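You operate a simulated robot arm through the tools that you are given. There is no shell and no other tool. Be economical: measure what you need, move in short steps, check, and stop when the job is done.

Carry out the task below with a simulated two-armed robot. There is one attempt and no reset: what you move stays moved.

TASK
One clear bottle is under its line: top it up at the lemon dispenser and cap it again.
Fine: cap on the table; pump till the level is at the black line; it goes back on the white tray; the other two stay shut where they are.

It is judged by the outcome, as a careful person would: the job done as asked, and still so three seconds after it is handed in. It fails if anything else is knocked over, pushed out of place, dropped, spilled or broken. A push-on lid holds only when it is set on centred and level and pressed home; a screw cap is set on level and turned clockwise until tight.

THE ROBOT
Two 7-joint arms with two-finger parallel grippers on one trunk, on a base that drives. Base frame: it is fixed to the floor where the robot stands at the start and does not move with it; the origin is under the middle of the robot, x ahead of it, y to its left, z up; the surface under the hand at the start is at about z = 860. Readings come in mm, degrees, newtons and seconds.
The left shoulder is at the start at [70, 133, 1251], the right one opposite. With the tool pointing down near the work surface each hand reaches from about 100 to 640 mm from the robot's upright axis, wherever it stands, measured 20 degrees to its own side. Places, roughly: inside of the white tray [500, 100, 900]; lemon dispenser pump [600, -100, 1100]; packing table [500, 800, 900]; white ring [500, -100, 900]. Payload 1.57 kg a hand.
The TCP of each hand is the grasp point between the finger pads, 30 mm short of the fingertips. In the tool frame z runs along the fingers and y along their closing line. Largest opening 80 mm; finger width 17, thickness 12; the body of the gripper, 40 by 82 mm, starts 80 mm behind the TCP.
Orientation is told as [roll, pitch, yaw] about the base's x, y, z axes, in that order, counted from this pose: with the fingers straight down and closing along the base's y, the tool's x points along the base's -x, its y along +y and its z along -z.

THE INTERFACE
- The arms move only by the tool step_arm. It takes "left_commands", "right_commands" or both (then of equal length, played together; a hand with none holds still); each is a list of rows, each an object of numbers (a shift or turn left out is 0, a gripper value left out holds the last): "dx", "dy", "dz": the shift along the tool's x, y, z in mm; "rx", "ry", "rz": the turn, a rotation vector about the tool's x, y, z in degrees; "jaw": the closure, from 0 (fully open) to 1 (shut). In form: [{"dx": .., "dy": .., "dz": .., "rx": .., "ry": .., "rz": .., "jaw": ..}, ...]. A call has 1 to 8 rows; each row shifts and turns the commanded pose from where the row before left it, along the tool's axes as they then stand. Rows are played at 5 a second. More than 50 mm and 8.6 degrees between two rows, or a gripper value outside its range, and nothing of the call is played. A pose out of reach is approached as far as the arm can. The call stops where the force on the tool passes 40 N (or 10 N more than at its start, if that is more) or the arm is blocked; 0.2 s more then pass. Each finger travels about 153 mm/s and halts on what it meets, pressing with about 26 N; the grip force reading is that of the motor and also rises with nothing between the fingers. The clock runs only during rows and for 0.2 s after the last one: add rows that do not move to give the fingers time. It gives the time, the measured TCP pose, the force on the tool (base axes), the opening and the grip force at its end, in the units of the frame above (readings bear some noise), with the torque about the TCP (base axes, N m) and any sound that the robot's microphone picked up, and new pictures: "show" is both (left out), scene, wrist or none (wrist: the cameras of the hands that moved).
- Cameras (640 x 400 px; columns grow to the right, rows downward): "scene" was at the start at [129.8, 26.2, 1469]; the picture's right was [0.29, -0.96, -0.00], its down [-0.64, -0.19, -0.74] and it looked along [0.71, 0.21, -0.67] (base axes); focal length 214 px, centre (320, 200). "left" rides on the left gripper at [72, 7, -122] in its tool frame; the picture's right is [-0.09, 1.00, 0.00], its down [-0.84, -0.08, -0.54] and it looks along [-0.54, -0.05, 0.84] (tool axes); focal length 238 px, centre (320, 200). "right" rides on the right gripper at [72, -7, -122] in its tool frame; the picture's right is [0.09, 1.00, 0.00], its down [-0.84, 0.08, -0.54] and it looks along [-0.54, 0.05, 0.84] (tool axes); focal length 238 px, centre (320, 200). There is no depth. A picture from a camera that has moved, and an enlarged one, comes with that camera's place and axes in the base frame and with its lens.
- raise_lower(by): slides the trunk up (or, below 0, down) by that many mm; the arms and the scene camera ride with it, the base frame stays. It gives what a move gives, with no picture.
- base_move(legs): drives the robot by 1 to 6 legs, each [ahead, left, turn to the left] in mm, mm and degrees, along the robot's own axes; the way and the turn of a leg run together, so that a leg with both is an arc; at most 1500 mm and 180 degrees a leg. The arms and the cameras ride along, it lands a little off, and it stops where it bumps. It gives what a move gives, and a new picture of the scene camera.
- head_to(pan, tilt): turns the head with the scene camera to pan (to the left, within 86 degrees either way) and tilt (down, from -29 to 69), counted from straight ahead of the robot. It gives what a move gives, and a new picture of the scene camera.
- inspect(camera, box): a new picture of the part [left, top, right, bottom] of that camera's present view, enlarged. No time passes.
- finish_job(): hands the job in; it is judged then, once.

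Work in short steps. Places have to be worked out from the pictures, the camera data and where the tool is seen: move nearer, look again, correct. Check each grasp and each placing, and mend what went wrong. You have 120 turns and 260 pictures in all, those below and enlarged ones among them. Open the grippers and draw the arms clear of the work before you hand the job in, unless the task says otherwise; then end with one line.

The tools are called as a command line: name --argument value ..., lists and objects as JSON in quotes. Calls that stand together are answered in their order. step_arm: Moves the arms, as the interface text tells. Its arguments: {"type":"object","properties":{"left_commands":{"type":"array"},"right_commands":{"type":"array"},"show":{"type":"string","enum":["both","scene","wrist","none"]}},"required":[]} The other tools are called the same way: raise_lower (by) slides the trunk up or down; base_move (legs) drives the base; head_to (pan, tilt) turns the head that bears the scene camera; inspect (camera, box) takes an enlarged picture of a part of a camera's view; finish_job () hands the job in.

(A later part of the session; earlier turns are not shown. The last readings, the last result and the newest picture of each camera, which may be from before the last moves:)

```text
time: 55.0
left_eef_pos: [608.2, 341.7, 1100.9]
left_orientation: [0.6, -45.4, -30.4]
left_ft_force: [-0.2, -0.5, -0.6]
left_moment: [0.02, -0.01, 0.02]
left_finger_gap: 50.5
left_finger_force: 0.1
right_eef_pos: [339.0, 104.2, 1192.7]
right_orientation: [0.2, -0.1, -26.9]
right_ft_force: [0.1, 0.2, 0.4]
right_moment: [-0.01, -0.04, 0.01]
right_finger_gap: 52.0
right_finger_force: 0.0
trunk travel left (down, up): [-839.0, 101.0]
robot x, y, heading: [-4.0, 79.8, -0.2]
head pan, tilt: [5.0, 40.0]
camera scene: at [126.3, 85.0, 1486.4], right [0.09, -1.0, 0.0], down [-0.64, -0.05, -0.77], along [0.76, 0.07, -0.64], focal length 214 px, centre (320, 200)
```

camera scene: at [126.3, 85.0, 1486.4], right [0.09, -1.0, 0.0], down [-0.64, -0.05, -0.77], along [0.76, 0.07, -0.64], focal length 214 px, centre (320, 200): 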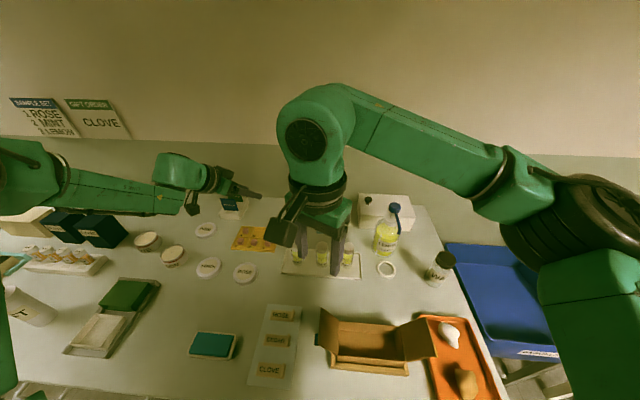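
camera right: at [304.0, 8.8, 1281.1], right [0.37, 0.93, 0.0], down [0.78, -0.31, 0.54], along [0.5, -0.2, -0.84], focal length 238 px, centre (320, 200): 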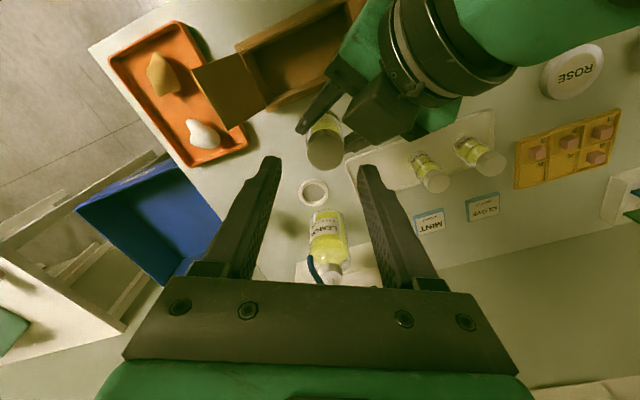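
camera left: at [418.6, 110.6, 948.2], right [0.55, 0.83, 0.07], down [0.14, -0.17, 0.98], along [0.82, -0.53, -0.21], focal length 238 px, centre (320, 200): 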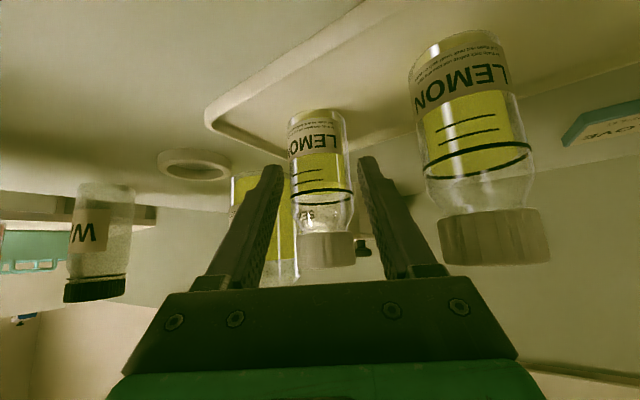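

Now sending the right hand over the bottle, descending to about z 1090.

step_arm --right_commands '[{"dx": -40, "dy": 5.5, "dz": 20}, {"dx": -40, "dy": 5.5, "dz": 20}, {"dx": -40, "dy": 5.5, "dz": 20}, {"dx": -40, "dy": 5.5, "dz": 20}, {"dx": -40, "dy": 5.5, "dz": 20}, {}]' --show "both"

inspect --camera "right" --box '[224, 80, 416, 200]'

```text
time: 56.4
left_eef_pos: [608.1, 345.4, 1100.7]
left_orientation: [0.4, -45.4, -30.2]
left_ft_force: [0.4, -0.4, 0.1]
left_moment: [0.02, -0.03, 0.01]
left_finger_gap: 50.3
left_finger_force: 0.0
right_eef_pos: [529.3, 42.0, 1091.6]
right_orientation: [0.0, -0.2, -26.8]
right_ft_force: [-1.1, 0.3, -0.2]
right_moment: [-0.08, 0.02, 0.02]
right_finger_gap: 51.9
right_finger_force: 0.2
trunk travel left (down, up): [-839.0, 101.0]
robot x, y, heading: [-7.4, 74.7, 0.0]
head pan, tilt: [5.0, 40.0]
camera scene: at [127.4, 89.5, 1486.3], right [0.09, -1.0, 0.0], down [-0.64, -0.06, -0.77], along [0.76, 0.07, -0.64], focal length 214 px, centre (320, 200)
camera right: at [461.8, 68.2, 1214.8], right [0.37, 0.93, 0.0], down [0.78, -0.31, 0.54], along [0.51, -0.2, -0.84], focal length 238 px, centre (320, 200)
```

scene: 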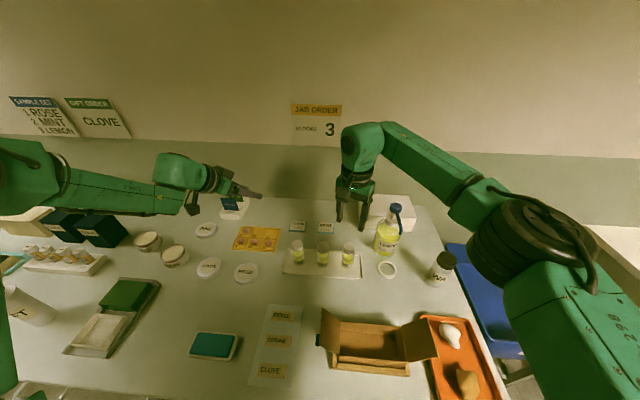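
right: 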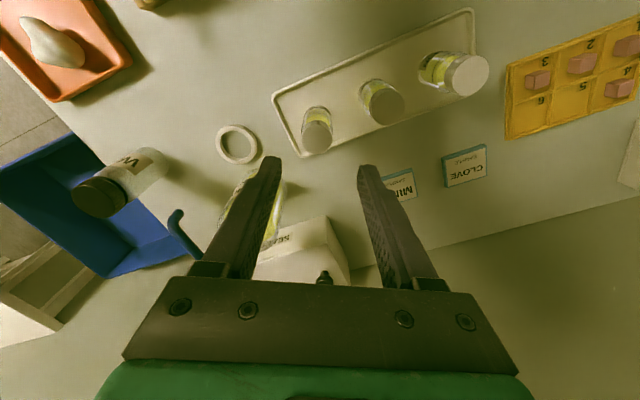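

```text
3.33 times, centred on (320, 140) of right
camera zoom: at [461.8, 68.2, 1214.8], right [0.37, 0.93, 0.0], down [0.78, -0.31, 0.54], along [0.51, -0.2, -0.84], focal length 794 px, centre (320, 400)
```

zoom: 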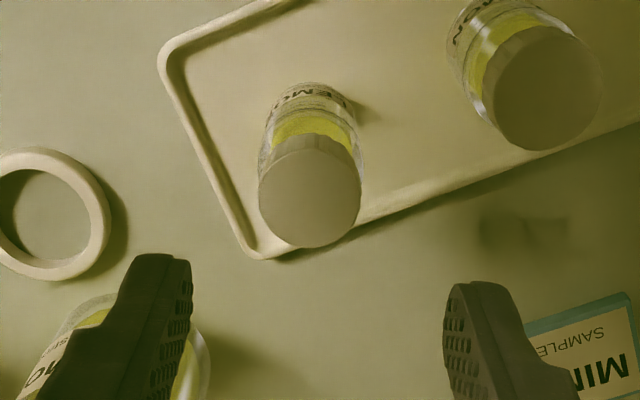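

Cap centre works out at (540, 34), matching the left-hand estimate. Centre over it and descend most of the way.

step_arm --right_commands '[{"dx": -13, "dy": -2.6}, {"dz": 30}, {"dz": 30}, {"dz": 22}, {}]' --show "wrist"

inspect --camera "right" --box '[224, 80, 416, 200]'

```text
time: 57.6
left_eef_pos: [608.8, 343.6, 1099.2]
left_orientation: [0.4, -45.3, -30.2]
left_ft_force: [-0.1, -0.1, -0.6]
left_moment: [0.01, -0.01, 0.0]
left_finger_gap: 50.2
left_finger_force: 0.0
right_eef_pos: [541.1, 32.6, 1010.3]
right_orientation: [0.0, -0.1, -26.9]
right_ft_force: [0.2, 0.4, 0.9]
right_moment: [-0.03, 0.0, -0.02]
right_finger_gap: 51.9
right_finger_force: 0.0
trunk travel left (down, up): [-839.0, 101.0]
robot x, y, heading: [-7.6, 77.9, -0.1]
head pan, tilt: [5.0, 40.0]
camera right: at [471.7, 58.8, 1133.5], right [0.37, 0.93, 0.0], down [0.78, -0.31, 0.54], along [0.51, -0.2, -0.84], focal length 238 px, centre (320, 200)
```

right: 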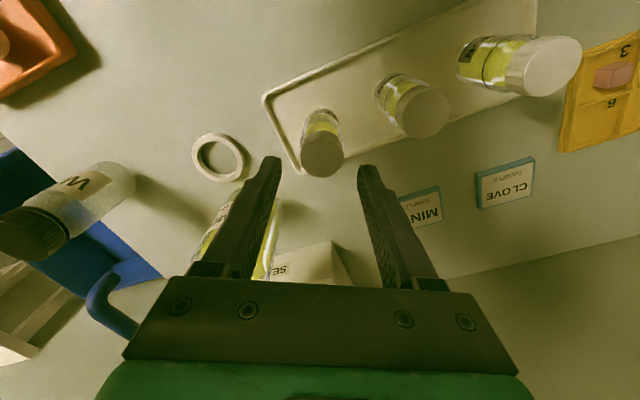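

```text
3.33 times, centred on (320, 140) of right
camera zoom: at [471.7, 58.8, 1133.5], right [0.37, 0.93, 0.0], down [0.78, -0.31, 0.54], along [0.51, -0.2, -0.84], focal length 794 px, centre (320, 400)
```

zoom: 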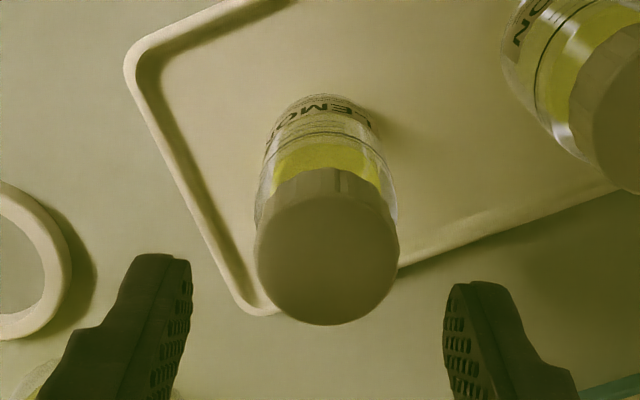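

Centred within about 1 mm. Descend to z≈970 and close on the cap.

step_arm --right_commands '[{"dy": 1.2, "dx": 1, "dz": 20}, {"dz": 20}, {}, {"jaw": 0.6}, {"jaw": 1}, {}, {}]' --show "wrist"

inspect --camera "scene" --box '[270, 180, 430, 280]'

```text
time: 59.2
left_eef_pos: [609.4, 344.3, 1098.6]
left_orientation: [0.3, -45.2, -30.2]
left_ft_force: [-1.2, -1.0, -1.0]
left_moment: [0.01, -0.01, -0.02]
left_finger_gap: 50.7
left_finger_force: 0.0
right_eef_pos: [541.6, 34.2, 972.1]
right_orientation: [0.0, -0.1, -26.8]
right_ft_force: [-0.3, -0.4, 0.1]
right_moment: [-0.01, -0.01, 0.03]
right_finger_gap: 32.7
right_finger_force: 26.2
trunk travel left (down, up): [-839.0, 101.0]
robot x, y, heading: [-6.4, 77.2, -0.1]
head pan, tilt: [5.0, 40.0]
camera right: at [473.0, 61.3, 1093.8], right [0.37, 0.93, 0.0], down [0.78, -0.31, 0.54], along [0.5, -0.2, -0.84], focal length 238 px, centre (320, 200)
```

right: 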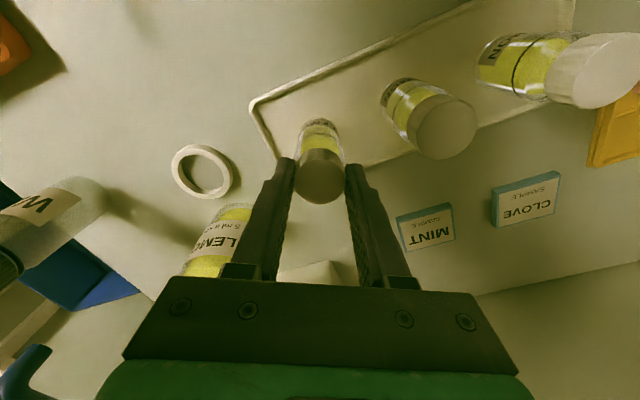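

```text
4.00 times, centred on (350, 230) of scene
camera zoom: at [128.1, 88.8, 1486.2], right [0.09, -1.0, 0.0], down [-0.64, -0.06, -0.77], along [0.76, 0.07, -0.64], focal length 858 px, centre (200, 80)
```

zoom: 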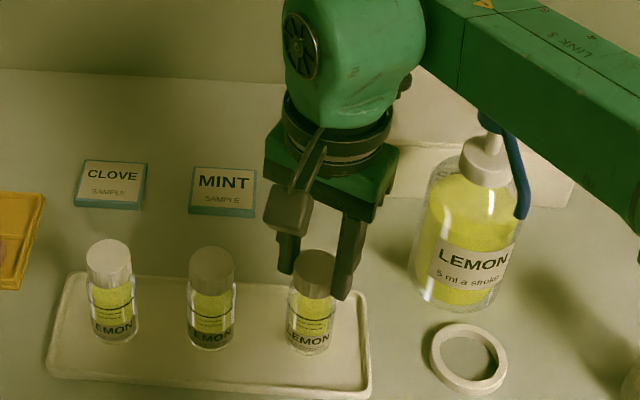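

Cap gripped (32.7 mm). Lift 138 mm and draw the bottle back into free air toward the robot.

step_arm --right_commands '[{"dz": -10}, {"dz": -40}, {"dz": -44}, {"dz": -44}, {"dx": 28, "dy": -12}, {"dx": 28, "dy": -12}, {"dx": 28, "dy": -12}, {}]' --show "both"

```text
time: 61.0
left_eef_pos: [610.3, 344.5, 1099.1]
left_orientation: [0.4, -45.3, -30.2]
left_ft_force: [-0.4, 0.0, -0.5]
left_moment: [-0.02, 0.01, 0.02]
left_finger_gap: 50.0
left_finger_force: 0.0
right_eef_pos: [451.2, 39.0, 1110.5]
right_orientation: [0.0, 0.0, -26.9]
right_ft_force: [0.7, 0.5, -1.5]
right_moment: [-0.03, 0.05, -0.04]
right_finger_gap: 32.6
right_finger_force: 26.0
trunk travel left (down, up): [-839.0, 101.0]
robot x, y, heading: [-8.0, 80.0, 0.0]
head pan, tilt: [5.0, 40.0]
camera scene: at [128.6, 89.0, 1486.1], right [0.09, -1.0, 0.0], down [-0.64, -0.06, -0.77], along [0.76, 0.07, -0.64], focal length 214 px, centre (320, 200)
camera right: at [383.2, 65.7, 1232.3], right [0.37, 0.93, 0.0], down [0.78, -0.31, 0.54], along [0.5, -0.2, -0.84], focal length 238 px, centre (320, 200)
```

scene: 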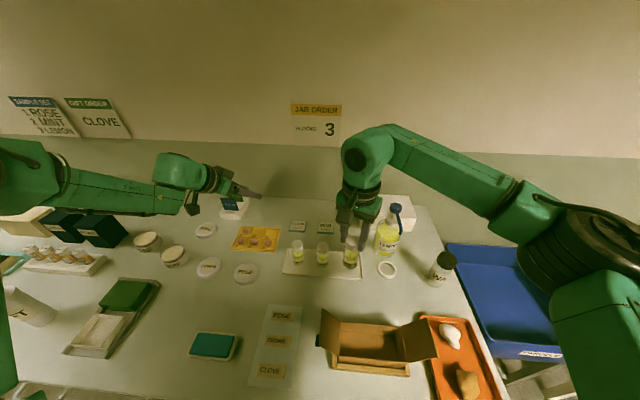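
right: 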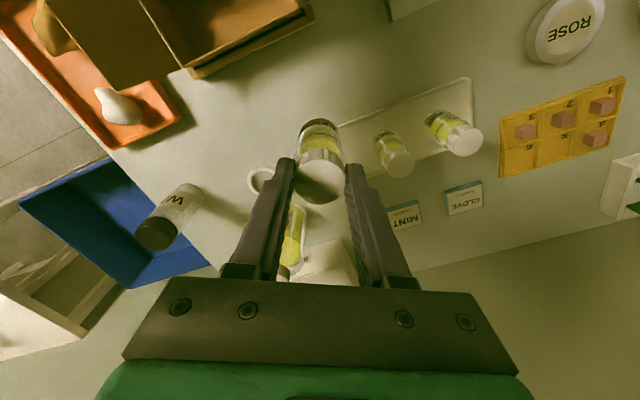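

Bottle hangs safely from the cap. Now the left hand moves to a standoff at (450, 250, 1055) before turning flat toward -y.

step_arm --left_commands '[{"dx": 24, "dy": -40, "dz": -8}, {"dx": 24, "dy": -40, "dz": -8}, {"dx": 24, "dy": -40, "dz": -8}, {"dx": 24, "dy": -40, "dz": -8}]' --show "none"

step_arm --left_commands '[{"rx": 5.7, "rz": 5.6}, {"rx": 5.7, "rz": 5.6}, {"rx": 5.7, "rz": 5.6}, {"rx": 5.7, "rz": 5.6}, {"rx": 5.7, "rz": 5.6}, {"rx": 5.7, "rz": 5.6}, {"rx": 5, "rz": 4.9}]' --show "scene"

```text
time: 62.0
left_eef_pos: [451.0, 248.3, 1053.4]
left_orientation: [0.5, -45.4, -30.1]
left_ft_force: [0.1, 0.1, -1.2]
left_moment: [0.02, -0.02, 0.02]
left_finger_gap: 50.4
left_finger_force: 0.1
right_eef_pos: [449.4, 38.9, 1111.1]
right_orientation: [0.0, -0.2, -26.9]
right_ft_force: [0.1, -0.2, -1.2]
right_moment: [0.03, -0.03, 0.02]
right_finger_gap: 32.6
right_finger_force: 25.1
trunk travel left (down, up): [-839.0, 101.0]
robot x, y, heading: [-6.8, 82.6, -0.0]
head pan, tilt: [5.0, 40.0]
```

```text
time: 63.6
left_eef_pos: [450.6, 250.5, 1053.2]
left_orientation: [-0.2, -45.2, -85.0]
left_ft_force: [-0.5, 0.6, 0.2]
left_moment: [0.02, 0.01, -0.01]
left_finger_gap: 50.6
left_finger_force: 0.1
right_eef_pos: [451.7, 38.2, 1110.3]
right_orientation: [0.0, 0.0, -26.9]
right_ft_force: [-1.0, 0.3, -0.5]
right_moment: [0.0, 0.04, -0.01]
right_finger_gap: 32.7
right_finger_force: 26.0
trunk travel left (down, up): [-839.0, 101.0]
robot x, y, heading: [-8.7, 78.1, -0.0]
head pan, tilt: [5.0, 40.0]
camera scene: at [129.2, 89.0, 1486.1], right [0.09, -1.0, 0.0], down [-0.64, -0.06, -0.77], along [0.76, 0.07, -0.64], focal length 214 px, centre (320, 200)
```

scene: 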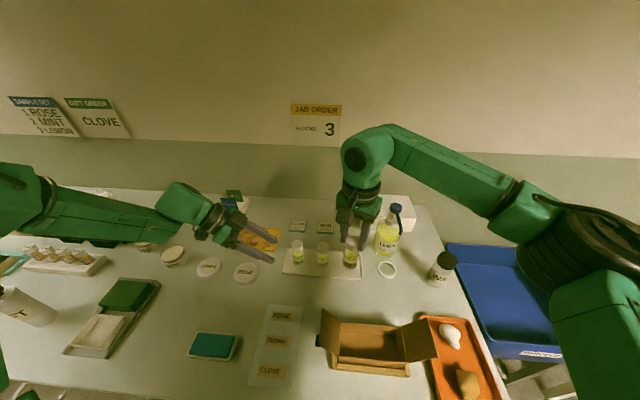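

Now flatten the hand to pitch about -72° and look.

step_arm --left_commands '[{"ry": -6.7}, {"ry": -6.7}, {"ry": -6.7}, {"ry": -6.7}, {}]' --show "both"

```text
time: 64.8
left_eef_pos: [451.0, 251.7, 1053.8]
left_orientation: [-0.1, -72.1, -84.8]
left_ft_force: [0.2, 0.0, 0.6]
left_moment: [-0.01, 0.03, -0.01]
left_finger_gap: 50.4
left_finger_force: 0.0
right_eef_pos: [452.0, 39.1, 1110.0]
right_orientation: [0.1, -0.2, -26.9]
right_ft_force: [-0.5, -0.4, -1.7]
right_moment: [-0.01, 0.0, -0.02]
right_finger_gap: 32.5
right_finger_force: 26.3
trunk travel left (down, up): [-839.0, 101.0]
robot x, y, heading: [-5.5, 79.8, 0.0]
head pan, tilt: [5.0, 40.0]
camera scene: at [128.3, 88.8, 1486.2], right [0.09, -1.0, 0.0], down [-0.64, -0.06, -0.77], along [0.76, 0.07, -0.64], focal length 214 px, centre (320, 200)
camera left: at [445.0, 389.3, 1021.6], right [0.99, 0.06, 0.09], down [-0.1, 0.25, 0.96], along [0.04, -0.97, 0.25], focal length 238 px, centre (320, 200)
```

scene: 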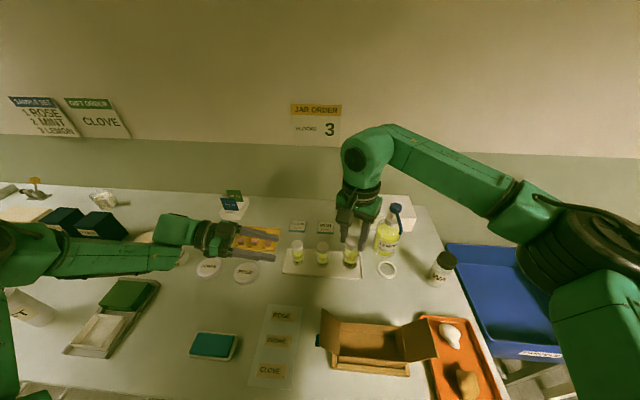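
left: 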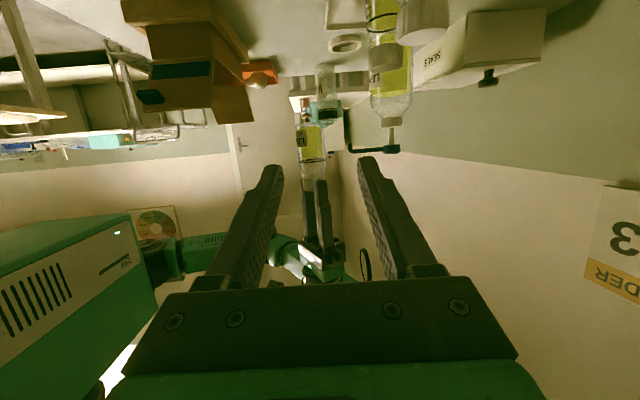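

Flat pose works. The bottle is about 212 mm ahead and 20 mm to -y_tool. Approach 140 mm while correcting sideways.

step_arm --left_commands '[{"dx": -10.8, "dy": -5, "dz": 33.3}, {"dx": -10.8, "dy": -5, "dz": 33.3}, {"dx": -10.8, "dy": -5, "dz": 33.3}, {"dx": -10.8, "dy": -5, "dz": 33.3}, {}]' --show "wrist"

inspect --camera "left" --box '[240, 80, 400, 180]'

```text
time: 66.0
left_eef_pos: [442.8, 111.0, 1054.8]
left_orientation: [-0.1, -72.1, -84.7]
left_ft_force: [0.1, 0.0, -0.1]
left_moment: [0.02, 0.0, 0.01]
left_finger_gap: 50.5
left_finger_force: 0.1
right_eef_pos: [451.3, 39.7, 1110.0]
right_orientation: [-0.1, -0.1, -26.8]
right_ft_force: [0.6, 0.6, -1.3]
right_moment: [-0.02, 0.0, -0.01]
right_finger_gap: 32.6
right_finger_force: 26.1
trunk travel left (down, up): [-839.0, 101.0]
robot x, y, heading: [-6.6, 79.3, -0.1]
head pan, tilt: [5.0, 40.0]
camera left: at [436.0, 248.8, 1023.0], right [0.99, 0.06, 0.09], down [-0.1, 0.25, 0.96], along [0.04, -0.97, 0.25], focal length 238 px, centre (320, 200)
```

left: 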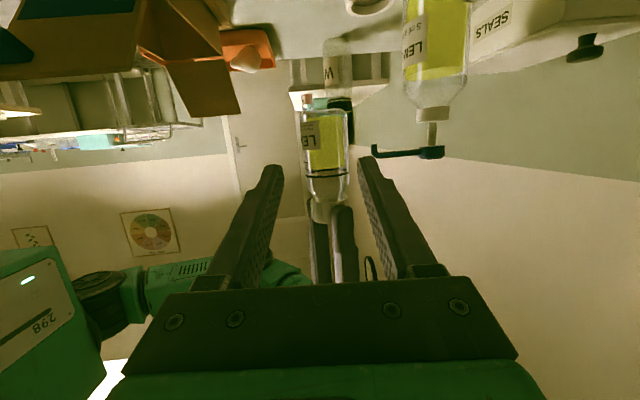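

```text
4.00 times, centred on (320, 130) of left
camera zoom: at [436.0, 248.8, 1023.0], right [0.99, 0.06, 0.09], down [-0.1, 0.25, 0.96], along [0.04, -0.97, 0.25], focal length 953 px, centre (320, 480)
```

zoom: 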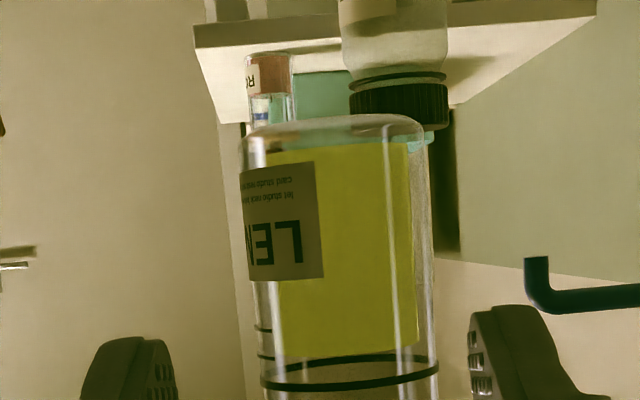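

Nearly aligned. I ease the pitch to -65° (so the hand can later get near the table), correct 2.5 mm, and advance the remaining ~71 mm.

step_arm --left_commands '[{"ry": 7, "dy": 2.5}, {"dx": -10, "dz": 21.5}, {"dx": -10, "dz": 21.5}, {"dx": -10, "dz": 21.5}, {}]' --show "both"

inspect --camera "scene" --box '[270, 170, 430, 270]'

```text
time: 67.2
left_eef_pos: [447.6, 42.9, 1056.4]
left_orientation: [0.0, -64.9, -84.7]
left_ft_force: [-0.1, 1.4, 0.6]
left_moment: [-0.02, 0.0, -0.02]
left_finger_gap: 50.2
left_finger_force: 0.2
left hand out of reach, approached as far as the arm can: row 4
right_eef_pos: [450.6, 39.5, 1110.2]
right_orientation: [-0.1, -0.1, -26.9]
right_ft_force: [0.4, 0.0, -0.8]
right_moment: [0.05, 0.04, -0.02]
right_finger_gap: 32.7
right_finger_force: 26.3
trunk travel left (down, up): [-839.0, 101.0]
robot x, y, heading: [-7.0, 80.2, -0.1]
head pan, tilt: [5.0, 40.0]
camera scene: at [127.9, 89.7, 1486.2], right [0.09, -1.0, 0.0], down [-0.64, -0.06, -0.77], along [0.76, 0.07, -0.64], focal length 214 px, centre (320, 200)
camera left: at [440.5, 184.5, 1042.4], right [1.0, 0.05, 0.08], down [-0.09, 0.13, 0.99], along [0.04, -0.99, 0.13], focal length 238 px, centre (320, 200)
```

scene: 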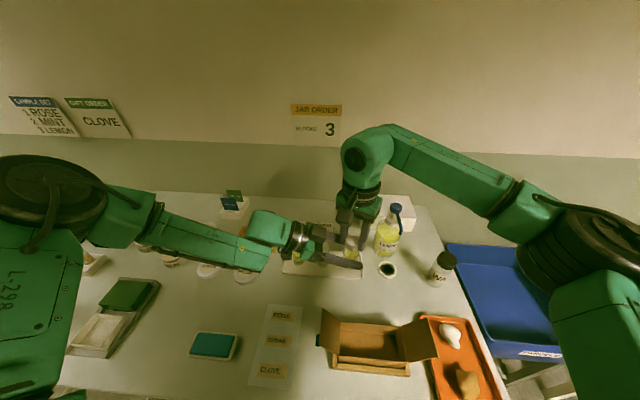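
left: 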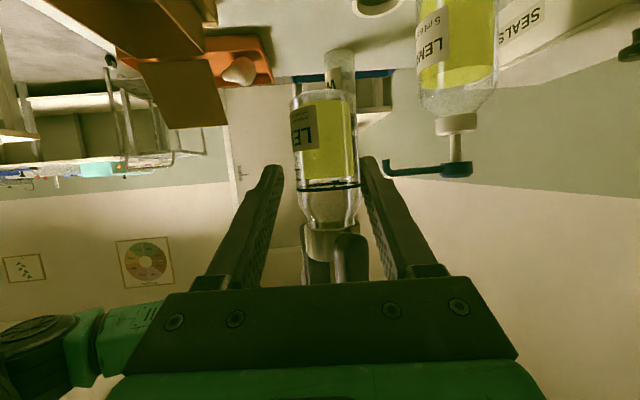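

```text
4.00 times, centred on (350, 220) of scene
camera zoom: at [127.9, 89.7, 1486.2], right [0.09, -1.0, 0.0], down [-0.64, -0.06, -0.77], along [0.76, 0.07, -0.64], focal length 858 px, centre (200, 120)
```

zoom: 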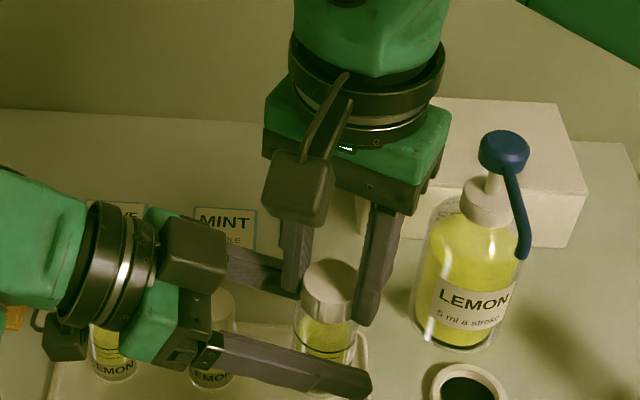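

Good geometry: the left hand now has ample clearance to the right. Centre 3.5 mm and close the left hand on the body.

step_arm --left_commands '[{"dy": 3.5}, {"jaw": 0.5}, {"jaw": 1}, {}, {}]' --show "wrist"

```text
time: 68.4
left_eef_pos: [452.2, 45.0, 1058.9]
left_orientation: [0.0, -64.9, -84.7]
left_ft_force: [13.5, -0.6, -0.1]
left_moment: [0.06, 0.23, 0.12]
left_finger_gap: 37.5
left_finger_force: 25.5
right_eef_pos: [450.6, 39.9, 1110.5]
right_orientation: [0.0, 0.1, -26.8]
right_ft_force: [-14.1, 1.0, -0.6]
right_moment: [0.03, 0.49, -0.03]
right_finger_gap: 33.1
right_finger_force: 25.8
trunk travel left (down, up): [-839.0, 101.0]
robot x, y, heading: [-8.4, 76.0, 0.2]
head pan, tilt: [5.0, 40.0]
camera left: at [444.4, 186.2, 1043.9], right [1.0, 0.05, 0.08], down [-0.09, 0.13, 0.99], along [0.04, -0.99, 0.13], focal length 238 px, centre (320, 200)
```

left: 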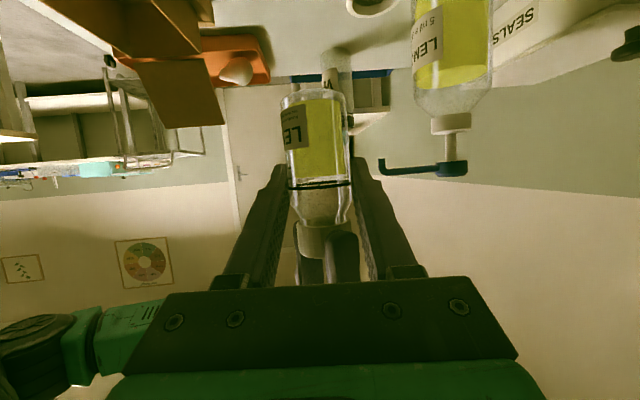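

There's a 14 N side load: I overshot ~2 mm. Relieving it.

step_arm --left_commands '[{"dy": -1.2}, {"dy": -1}, {}]' --show "none"

```text
time: 69.2
left_eef_pos: [450.8, 42.6, 1058.2]
left_orientation: [0.2, -65.0, -84.8]
left_ft_force: [24.5, 0.1, 0.8]
left_moment: [0.03, 0.33, 0.21]
left_finger_gap: 37.4
left_finger_force: 26.0
right_eef_pos: [450.6, 38.5, 1111.1]
right_orientation: [-0.1, 0.1, -26.8]
right_ft_force: [-25.5, 1.1, -0.3]
right_moment: [0.01, 0.99, -0.05]
right_finger_gap: 32.7
right_finger_force: 26.4
trunk travel left (down, up): [-839.0, 101.0]
robot x, y, heading: [-6.7, 79.8, -0.2]
head pan, tilt: [5.0, 40.0]
```

The reading is force on the tool, so the other direction: dy +4.6 total.

step_arm --left_commands '[{"dy": 2}, {"dy": 1.5}, {"dy": 1.1}, {}]' --show "none"

```text
time: 70.2
left_eef_pos: [451.8, 44.5, 1058.6]
left_orientation: [-0.2, -64.9, -84.8]
left_ft_force: [15.7, -7.2, -3.1]
left_moment: [0.15, 0.21, 0.14]
left_finger_gap: 36.8
left_finger_force: 25.7
left hand out of reach, approached as far as the arm can: row 2
right_eef_pos: [452.1, 38.6, 1110.1]
right_orientation: [0.1, 0.1, -26.8]
right_ft_force: [-14.9, 7.0, 3.3]
right_moment: [0.19, 0.58, -0.03]
right_finger_gap: 32.8
right_finger_force: 25.4
trunk travel left (down, up): [-839.0, 101.0]
robot x, y, heading: [-9.2, 80.1, -0.1]
head pan, tilt: [5.0, 40.0]
```

Left is at its reach limit, so I relieve with the right hand: about -3 mm x, +1.4 mm y.

step_arm --right_commands '[{"dx": 3.3, "dy": -0.1, "dz": -0.5}, {}]' --show "scene"

inspect --camera "scene" --box '[270, 170, 430, 270]'

```text
time: 70.8
left_eef_pos: [450.4, 44.3, 1057.9]
left_orientation: [-0.3, -64.9, -84.6]
left_ft_force: [-5.6, 5.1, -0.2]
left_moment: [-0.11, -0.14, 0.01]
left_finger_gap: 36.0
left_finger_force: 26.6
right_eef_pos: [450.4, 39.7, 1111.1]
right_orientation: [-0.1, -0.4, -27.2]
right_ft_force: [6.8, -5.5, 0.8]
right_moment: [-0.17, -0.21, -0.03]
right_finger_gap: 32.8
right_finger_force: 25.6
trunk travel left (down, up): [-839.0, 101.0]
robot x, y, heading: [-10.0, 80.4, 0.1]
head pan, tilt: [5.0, 40.0]
camera scene: at [128.2, 88.9, 1486.2], right [0.09, -1.0, 0.0], down [-0.64, -0.06, -0.77], along [0.76, 0.07, -0.64], focal length 214 px, centre (320, 200)
```

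scene: 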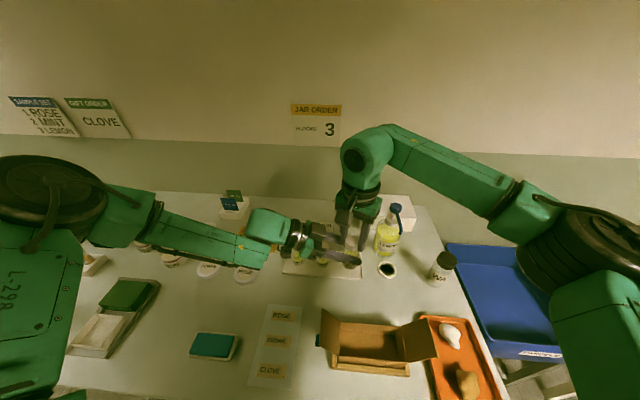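

```text
4.00 times, centred on (350, 220) of scene
camera zoom: at [128.2, 88.9, 1486.2], right [0.09, -1.0, 0.0], down [-0.64, -0.06, -0.77], along [0.76, 0.07, -0.64], focal length 858 px, centre (200, 120)
```

zoom: 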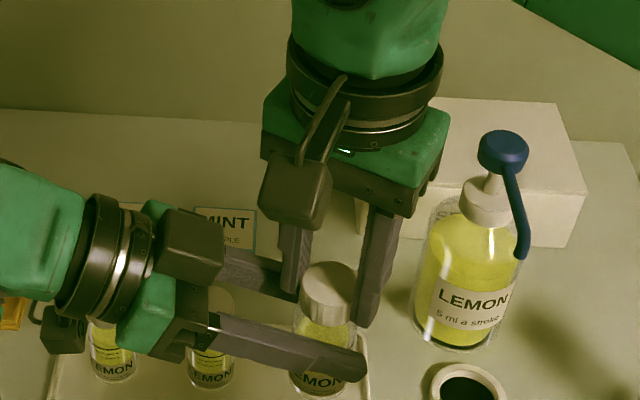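

Forces are down to ~6 N. First unscrewing stroke: +56° counter-clockwise, rising slightly.

step_arm --right_commands '[{"dx": -0.8, "rz": -7}, {"rz": -8, "dz": -0.07}, {"rz": -8, "dz": -0.07}, {"rz": -8, "dz": -0.07}, {"rz": -8, "dz": -0.07}, {"rz": -8, "dz": -0.07}, {"rz": -8, "dz": -0.07}, {}]' --show "wrist"

```text
time: 72.6
left_eef_pos: [453.3, 44.8, 1059.4]
left_orientation: [-0.1, -64.9, -84.7]
left_ft_force: [-25.0, 11.1, -7.2]
left_moment: [-0.16, -0.42, -0.13]
left_finger_gap: 35.9
left_finger_force: 26.0
right_eef_pos: [449.5, 41.0, 1109.9]
right_orientation: [-0.3, -0.3, 28.2]
right_ft_force: [25.0, -11.1, 7.9]
right_moment: [-0.32, -0.89, -0.04]
right_finger_gap: 33.0
right_finger_force: 25.8
trunk travel left (down, up): [-839.0, 101.0]
robot x, y, heading: [-9.9, 77.6, -0.1]
head pan, tilt: [5.0, 40.0]
camera right: at [387.1, 1.9, 1231.9], right [-0.55, 0.83, -0.01], down [0.7, 0.46, 0.55], along [0.46, 0.3, -0.84], focal length 238 px, centre (320, 200)
```

right: 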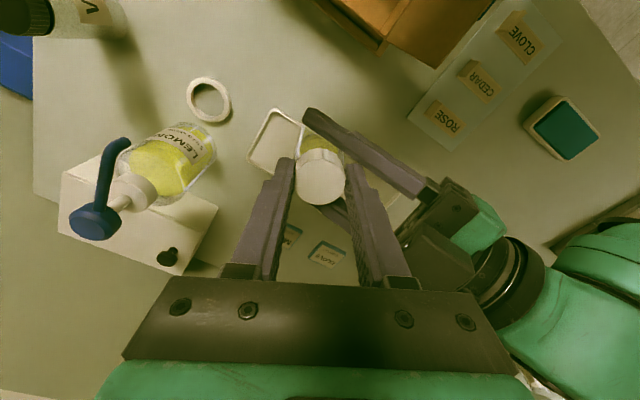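

The cap turned with little torque, but side force built up from an off-centre grip. I open the right hand slightly and check centring before the next stroke.

step_arm --right_commands '[{"jaw": 0.47}, {}, {}]' --show "none"

inspect --camera "right" --box '[240, 110, 400, 210]'

inspect --camera "left" --box '[240, 100, 432, 220]'

```text
time: 73.4
left_eef_pos: [455.0, 47.6, 1059.0]
left_orientation: [0.0, -64.8, -84.6]
left_ft_force: [0.6, 10.9, -14.6]
left_moment: [-0.55, -0.3, -0.23]
left_finger_gap: 35.9
left_finger_force: 26.1
right_eef_pos: [446.5, 41.2, 1110.1]
right_orientation: [-0.1, 0.2, 28.3]
right_ft_force: [-0.1, -11.5, 14.7]
right_moment: [0.08, 0.22, 0.14]
right_finger_gap: 38.2
right_finger_force: 0.1
trunk travel left (down, up): [-839.0, 101.0]
robot x, y, heading: [-5.3, 80.1, -0.4]
head pan, tilt: [5.0, 40.0]
```

```text
4.00 times, centred on (320, 160) of right
camera zoom: at [386.0, 2.4, 1232.3], right [-0.55, 0.83, 0.0], down [0.7, 0.46, 0.54], along [0.45, 0.3, -0.84], focal length 953 px, centre (320, 360)
```

zoom: 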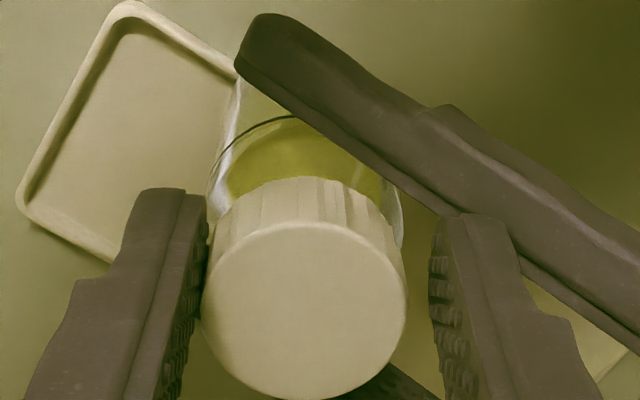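

```text
3.33 times, centred on (336, 160) of left
camera zoom: at [446.4, 187.1, 1044.9], right [0.99, 0.05, 0.08], down [-0.09, 0.13, 0.99], along [0.04, -0.99, 0.13], focal length 794 px, centre (267, 333)
```

zoom: 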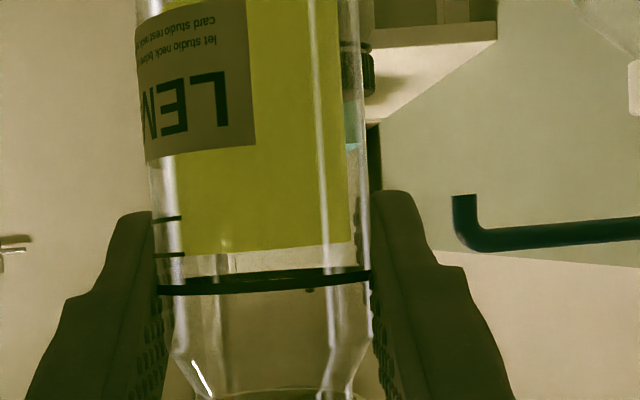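

Cap is off by about (-4.4, -2.7) in tool axes. The level is ~6 mm below the line, about one 5 ml stroke. I open wider and recentre the right hand.

step_arm --right_commands '[{"jaw": 0.38}, {"dx": -4.4, "dy": -2.7}, {}]' --show "none"

inspect --camera "right" --box '[240, 110, 400, 210]'

```text
time: 74.2
left_eef_pos: [452.0, 45.7, 1058.1]
left_orientation: [-0.1, -64.9, -84.8]
left_ft_force: [-0.7, 7.4, -14.6]
left_moment: [-0.48, -0.24, -0.2]
left_finger_gap: 35.8
left_finger_force: 26.3
right_eef_pos: [452.9, 42.7, 1110.2]
right_orientation: [0.1, 0.0, 28.3]
right_ft_force: [0.6, -7.7, 14.9]
right_moment: [0.18, 0.23, 0.22]
right_finger_gap: 43.9
right_finger_force: 0.0
trunk travel left (down, up): [-839.0, 101.0]
robot x, y, heading: [-4.4, 78.5, -0.2]
head pan, tilt: [5.0, 40.0]
```

```text
4.00 times, centred on (320, 160) of right
camera zoom: at [391.5, 2.0, 1232.2], right [-0.55, 0.83, 0.0], down [0.7, 0.46, 0.54], along [0.45, 0.3, -0.84], focal length 953 px, centre (320, 360)
```

zoom: 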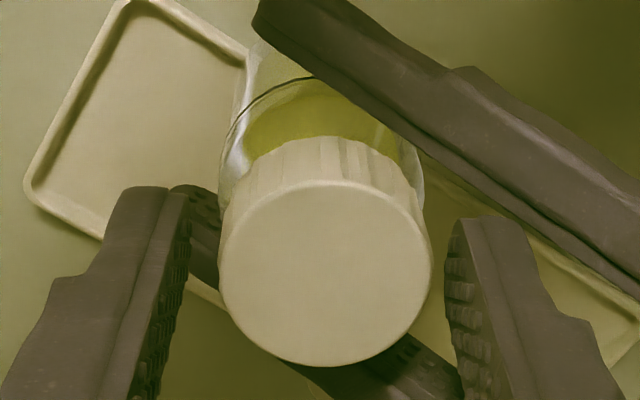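

The right fingertips are touching the left fingers (15 N up). I raise the right hand 7 mm and recheck.

step_arm --right_commands '[{"dz": -4}, {"dz": -3}, {}]' --show "none"

inspect --camera "right" --box '[240, 110, 400, 210]'

```text
time: 75.0
left_eef_pos: [452.5, 45.0, 1059.8]
left_orientation: [0.1, -65.0, -84.7]
left_ft_force: [0.1, -1.1, -1.2]
left_moment: [0.03, 0.02, -0.01]
left_finger_gap: 35.9
left_finger_force: 26.4
right_eef_pos: [452.7, 41.4, 1116.6]
right_orientation: [0.0, -0.1, 28.2]
right_ft_force: [0.4, -0.4, -0.1]
right_moment: [0.0, -0.01, -0.03]
right_finger_gap: 49.5
right_finger_force: 0.0
trunk travel left (down, up): [-839.0, 101.0]
robot x, y, heading: [-5.1, 78.3, -0.2]
head pan, tilt: [5.0, 40.0]
```

```text
4.00 times, centred on (320, 160) of right
camera zoom: at [390.9, 1.9, 1238.4], right [-0.55, 0.83, 0.0], down [0.7, 0.46, 0.54], along [0.45, 0.3, -0.84], focal length 953 px, centre (320, 360)
```

zoom: 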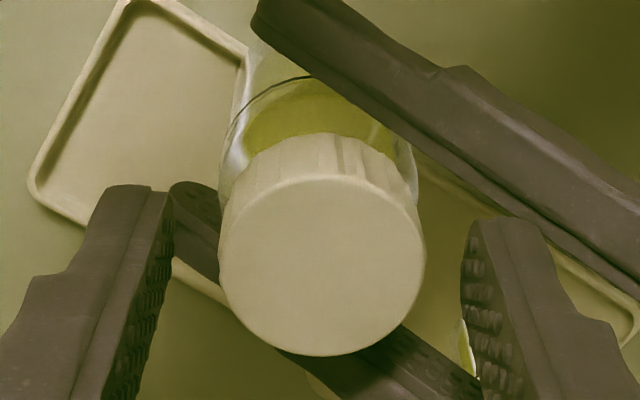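

Clear and centred. Return stroke: rotate the open hand back to about -36°.

step_arm --right_commands '[{"rz": 8}, {"rz": 8}, {"rz": 8}, {"rz": 8}, {"rz": 8}, {"rz": 8}, {"rz": 8}, {"rz": 8}]' --show "none"

inspect --camera "right" --box '[240, 110, 400, 210]'

```text
time: 76.8
left_eef_pos: [452.4, 45.2, 1060.3]
left_orientation: [-0.1, -64.9, -84.8]
left_ft_force: [-0.7, -0.1, -0.8]
left_moment: [-0.02, 0.01, 0.03]
left_finger_gap: 35.7
left_finger_force: 26.2
right_eef_pos: [453.5, 41.7, 1116.9]
right_orientation: [0.0, -0.1, -36.0]
right_ft_force: [-0.3, 0.4, 0.0]
right_moment: [0.02, 0.02, -0.03]
right_finger_gap: 49.5
right_finger_force: 0.0
trunk travel left (down, up): [-839.0, 101.0]
robot x, y, heading: [-5.1, 80.0, 0.1]
head pan, tilt: [5.0, 40.0]
```

```text
4.00 times, centred on (320, 160) of right
camera zoom: at [389.1, 79.3, 1238.8], right [0.51, 0.86, 0.0], down [0.72, -0.43, 0.54], along [0.47, -0.28, -0.84], focal length 953 px, centre (320, 360)
```

zoom: 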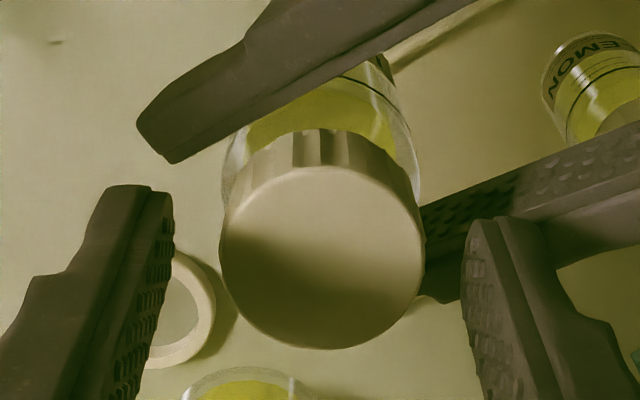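

Nearly centred; shift ~1 mm, close and turn +48°.

step_arm --right_commands '[{"dx": 1.2, "jaw": 1}, {}, {"rz": -8}, {"rz": -8}, {"rz": -8}, {"rz": -8}, {"rz": -8}, {"rz": -8}]' --show "none"

step_arm --right_commands '[{"rz": -8}, {"rz": -8}, {}]' --show "none"

```text
time: 78.6
left_eef_pos: [451.1, 44.5, 1060.3]
left_orientation: [-0.1, -64.9, -84.6]
left_ft_force: [-8.7, -1.0, -1.9]
left_moment: [0.22, -0.41, -0.04]
left_finger_gap: 36.0
left_finger_force: 25.8
right_eef_pos: [452.9, 44.0, 1116.7]
right_orientation: [0.0, -0.1, 12.3]
right_ft_force: [8.7, 2.0, 1.4]
right_moment: [-0.16, -0.08, 0.0]
right_finger_gap: 33.8
right_finger_force: 26.6
trunk travel left (down, up): [-839.0, 101.0]
robot x, y, heading: [-5.2, 73.8, -0.2]
head pan, tilt: [5.0, 40.0]
```

```text
time: 79.4
left_eef_pos: [453.0, 45.5, 1059.8]
left_orientation: [-0.1, -64.9, -84.7]
left_ft_force: [-10.1, -0.8, -1.9]
left_moment: [0.29, -0.4, -0.01]
left_finger_gap: 35.6
left_finger_force: 25.9
right_eef_pos: [450.7, 42.8, 1116.9]
right_orientation: [0.0, 0.0, 28.3]
right_ft_force: [9.9, 0.7, 0.6]
right_moment: [-0.19, -0.16, 0.03]
right_finger_gap: 33.6
right_finger_force: 25.9
trunk travel left (down, up): [-839.0, 101.0]
robot x, y, heading: [-9.2, 80.1, 0.0]
head pan, tilt: [5.0, 40.0]
```

Torque stays near zero, so the cap is turning freely. Open, and look at the cap/neck from the left camera and above.

step_arm --right_commands '[{"jaw": 0.38}, {}, {}]' --show "none"

inspect --camera "left" --box '[256, 150, 416, 250]'

inspect --camera "right" --box '[240, 110, 400, 210]'

```text
time: 80.2
left_eef_pos: [453.0, 44.2, 1059.6]
left_orientation: [-0.1, -64.9, -84.6]
left_ft_force: [0.1, 0.0, -0.8]
left_moment: [0.04, -0.01, 0.03]
left_finger_gap: 35.7
left_finger_force: 26.0
right_eef_pos: [451.8, 42.9, 1117.0]
right_orientation: [0.0, 0.0, 28.1]
right_ft_force: [0.3, -0.4, -0.3]
right_moment: [0.0, 0.01, 0.02]
right_finger_gap: 49.7
right_finger_force: 0.0
trunk travel left (down, up): [-839.0, 101.0]
robot x, y, heading: [-4.2, 76.0, -0.1]
head pan, tilt: [5.0, 40.0]
```

```text
4.00 times, centred on (336, 200) of left
camera zoom: at [445.8, 186.2, 1045.0], right [1.0, 0.05, 0.08], down [-0.09, 0.13, 0.99], along [0.04, -0.99, 0.13], focal length 953 px, centre (256, 200)
```

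zoom: 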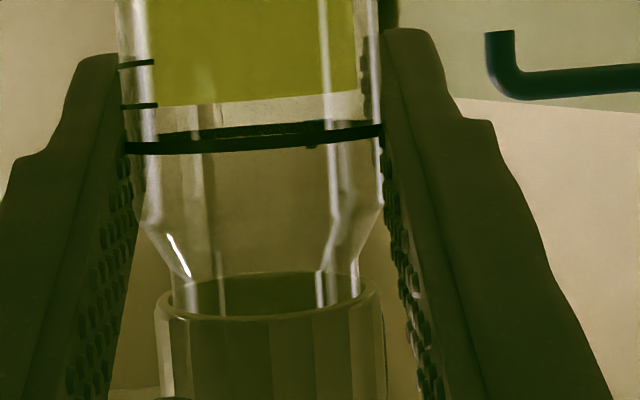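

```text
4.00 times, centred on (320, 160) of right
camera zoom: at [390.0, 3.1, 1239.2], right [-0.55, 0.83, 0.0], down [0.7, 0.46, 0.54], along [0.45, 0.3, -0.84], focal length 953 px, centre (320, 360)
```

zoom: 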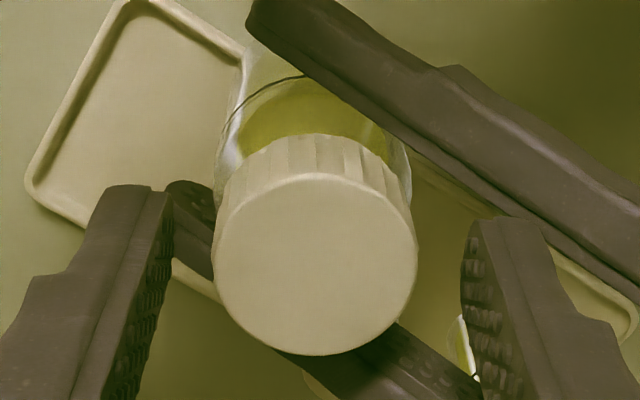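

The cap has risen ~0.6 mm: it's unscrewing. I run a full cycle: return, regrip, turn +68°, with a slight upward creep.

step_arm --right_commands '[{"rz": 8.5, "dy": -0.6}, {"rz": 8.5}, {"rz": 8.5}, {"rz": 8.5}, {"rz": 8.5}, {"rz": 8.5}, {"rz": 8.5}, {"rz": 8.5}]' --show "none"

step_arm --right_commands '[{"dx": 1, "jaw": 1}, {}, {"rz": -8.5}, {"rz": -8.5, "dz": -0.1}, {"rz": -8.5, "dz": -0.1}, {"rz": -8.5, "dz": -0.1}, {"rz": -8.5, "dz": -0.1}, {"rz": -8.5, "dz": -0.1}]' --show "none"

step_arm --right_commands '[{"rz": -8.5, "dz": -0.1}, {"rz": -8.5, "dz": -0.1}, {"jaw": 0.38}, {}, {}]' --show "none"

inspect --camera "left" --box '[256, 150, 416, 250]'

```text
time: 82.0
left_eef_pos: [453.1, 43.9, 1059.9]
left_orientation: [-0.1, -65.0, -84.7]
left_ft_force: [-0.7, -0.2, -0.7]
left_moment: [0.02, 0.01, 0.0]
left_finger_gap: 35.6
left_finger_force: 25.9
right_eef_pos: [451.4, 42.4, 1116.8]
right_orientation: [0.0, 0.0, -40.1]
right_ft_force: [0.6, 0.0, -1.2]
right_moment: [0.01, -0.04, 0.0]
right_finger_gap: 49.5
right_finger_force: 0.1
trunk travel left (down, up): [-839.0, 101.0]
robot x, y, heading: [-8.6, 78.7, -0.4]
head pan, tilt: [5.0, 40.0]
```

```text
time: 83.8
left_eef_pos: [452.8, 45.8, 1058.9]
left_orientation: [-0.1, -64.9, -84.7]
left_ft_force: [-15.2, 1.5, -2.2]
left_moment: [0.1, -0.55, -0.02]
left_finger_gap: 35.9
left_finger_force: 26.0
right_eef_pos: [451.4, 41.7, 1117.8]
right_orientation: [-0.1, 0.0, 11.2]
right_ft_force: [16.4, -1.9, 0.1]
right_moment: [-0.21, -0.39, -0.01]
right_finger_gap: 33.1
right_finger_force: 25.8
trunk travel left (down, up): [-839.0, 101.0]
robot x, y, heading: [-9.0, 80.5, 0.0]
head pan, tilt: [5.0, 40.0]
```

```text
time: 85.0
left_eef_pos: [453.6, 45.4, 1059.5]
left_orientation: [-0.1, -64.9, -84.7]
left_ft_force: [-0.5, 0.5, -0.4]
left_moment: [0.0, -0.01, -0.05]
left_finger_gap: 35.7
left_finger_force: 26.0
right_eef_pos: [450.3, 42.4, 1116.5]
right_orientation: [-0.1, -0.1, 28.2]
right_ft_force: [-0.6, 0.4, 0.1]
right_moment: [-0.01, -0.02, 0.02]
right_finger_gap: 49.6
right_finger_force: 0.0
trunk travel left (down, up): [-839.0, 101.0]
robot x, y, heading: [-7.5, 79.8, -0.1]
head pan, tilt: [5.0, 40.0]
```

```text
4.00 times, centred on (336, 200) of left
camera zoom: at [445.8, 186.2, 1045.0], right [1.0, 0.05, 0.08], down [-0.09, 0.13, 0.99], along [0.04, -0.99, 0.13], focal length 953 px, centre (256, 200)
```

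zoom: 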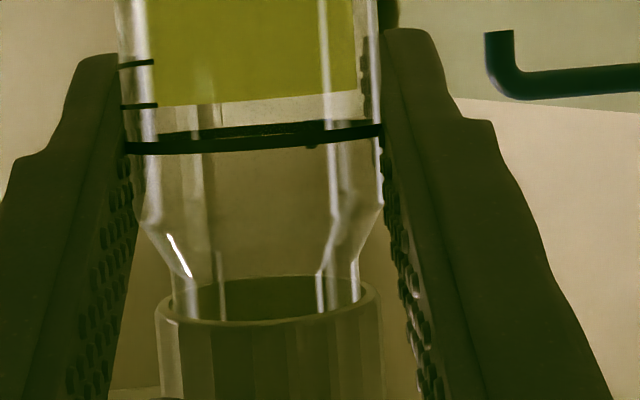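

Cap edge rose another ~0.75 mm. Continuing with another cycle, shifting the right hand +2.5 mm in x to reduce side force.

step_arm --right_commands '[{"dx": -2.2, "dy": -1.2, "dz": -0.7}, {"rz": 8.5}, {"rz": 8.5}, {"rz": 8.5}, {"rz": 8.5}, {"rz": 8.5}, {"rz": 8.5}, {"rz": 8.5}]' --show "none"

step_arm --right_commands '[{"rz": 8.5, "jaw": 0.6}, {"jaw": 1}, {}, {"rz": -8.5}, {"rz": -8.5, "dz": -0.1}, {"rz": -8.5, "dz": -0.1}, {"rz": -8.5, "dz": -0.1}, {"rz": -8.5, "dz": -0.1}]' --show "none"

step_arm --right_commands '[{"rz": -8.5, "dz": -0.1}, {"rz": -8.5, "dz": -0.1}, {"rz": -8.5, "dz": -0.1}, {"rz": -8.5, "dz": -0.1}, {}]' --show "none"

inspect --camera "left" --box '[256, 150, 416, 250]'

```text
time: 86.8
left_eef_pos: [452.6, 44.8, 1059.1]
left_orientation: [-0.1, -65.0, -84.7]
left_ft_force: [0.0, -0.3, -0.6]
left_moment: [0.02, 0.0, 0.02]
left_finger_gap: 35.8
left_finger_force: 25.6
right_eef_pos: [454.0, 42.4, 1118.6]
right_orientation: [0.1, 0.0, -31.7]
right_ft_force: [0.1, 1.1, -1.0]
right_moment: [-0.01, 0.0, -0.05]
right_finger_gap: 49.5
right_finger_force: 0.0
trunk travel left (down, up): [-839.0, 101.0]
robot x, y, heading: [-2.0, 76.8, -0.3]
head pan, tilt: [5.0, 40.0]
```

```text
time: 88.6
left_eef_pos: [452.4, 45.3, 1060.2]
left_orientation: [0.0, -64.9, -84.8]
left_ft_force: [1.9, 0.0, -1.3]
left_moment: [0.24, -0.36, 0.01]
left_finger_gap: 35.6
left_finger_force: 26.3
right_eef_pos: [452.9, 42.0, 1117.1]
right_orientation: [0.0, 0.0, 2.8]
right_ft_force: [-1.2, -0.2, 0.1]
right_moment: [-0.18, 0.43, -0.04]
right_finger_gap: 33.2
right_finger_force: 25.9
trunk travel left (down, up): [-839.0, 101.0]
robot x, y, heading: [-3.9, 79.9, -0.2]
head pan, tilt: [5.0, 40.0]
```

```text
time: 89.8
left_eef_pos: [452.0, 44.4, 1059.4]
left_orientation: [-0.1, -65.0, -84.7]
left_ft_force: [0.8, -8.0, -2.4]
left_moment: [0.54, -0.18, 0.02]
left_finger_gap: 35.7
left_finger_force: 26.2
right_eef_pos: [454.1, 42.7, 1119.2]
right_orientation: [0.0, 0.0, 36.8]
right_ft_force: [-1.5, 7.2, 0.3]
right_moment: [-0.08, 0.23, 0.0]
right_finger_gap: 32.9
right_finger_force: 25.9
trunk travel left (down, up): [-839.0, 101.0]
robot x, y, heading: [-6.4, 78.8, 0.1]
head pan, tilt: [5.0, 40.0]
```

```text
4.00 times, centred on (336, 200) of left
camera zoom: at [445.6, 185.8, 1045.1], right [1.0, 0.05, 0.08], down [-0.09, 0.13, 0.99], along [0.04, -0.99, 0.13], focal length 953 px, centre (256, 200)
```

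zoom: 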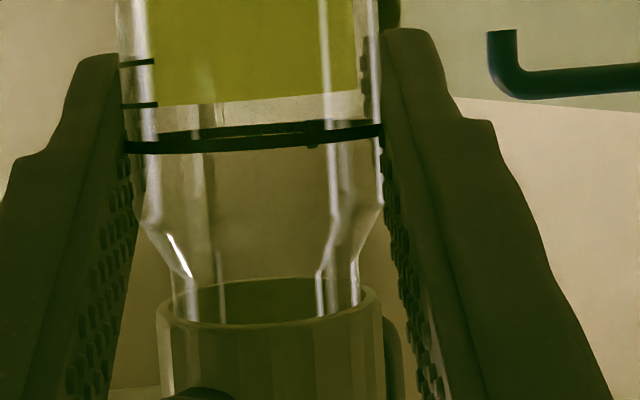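

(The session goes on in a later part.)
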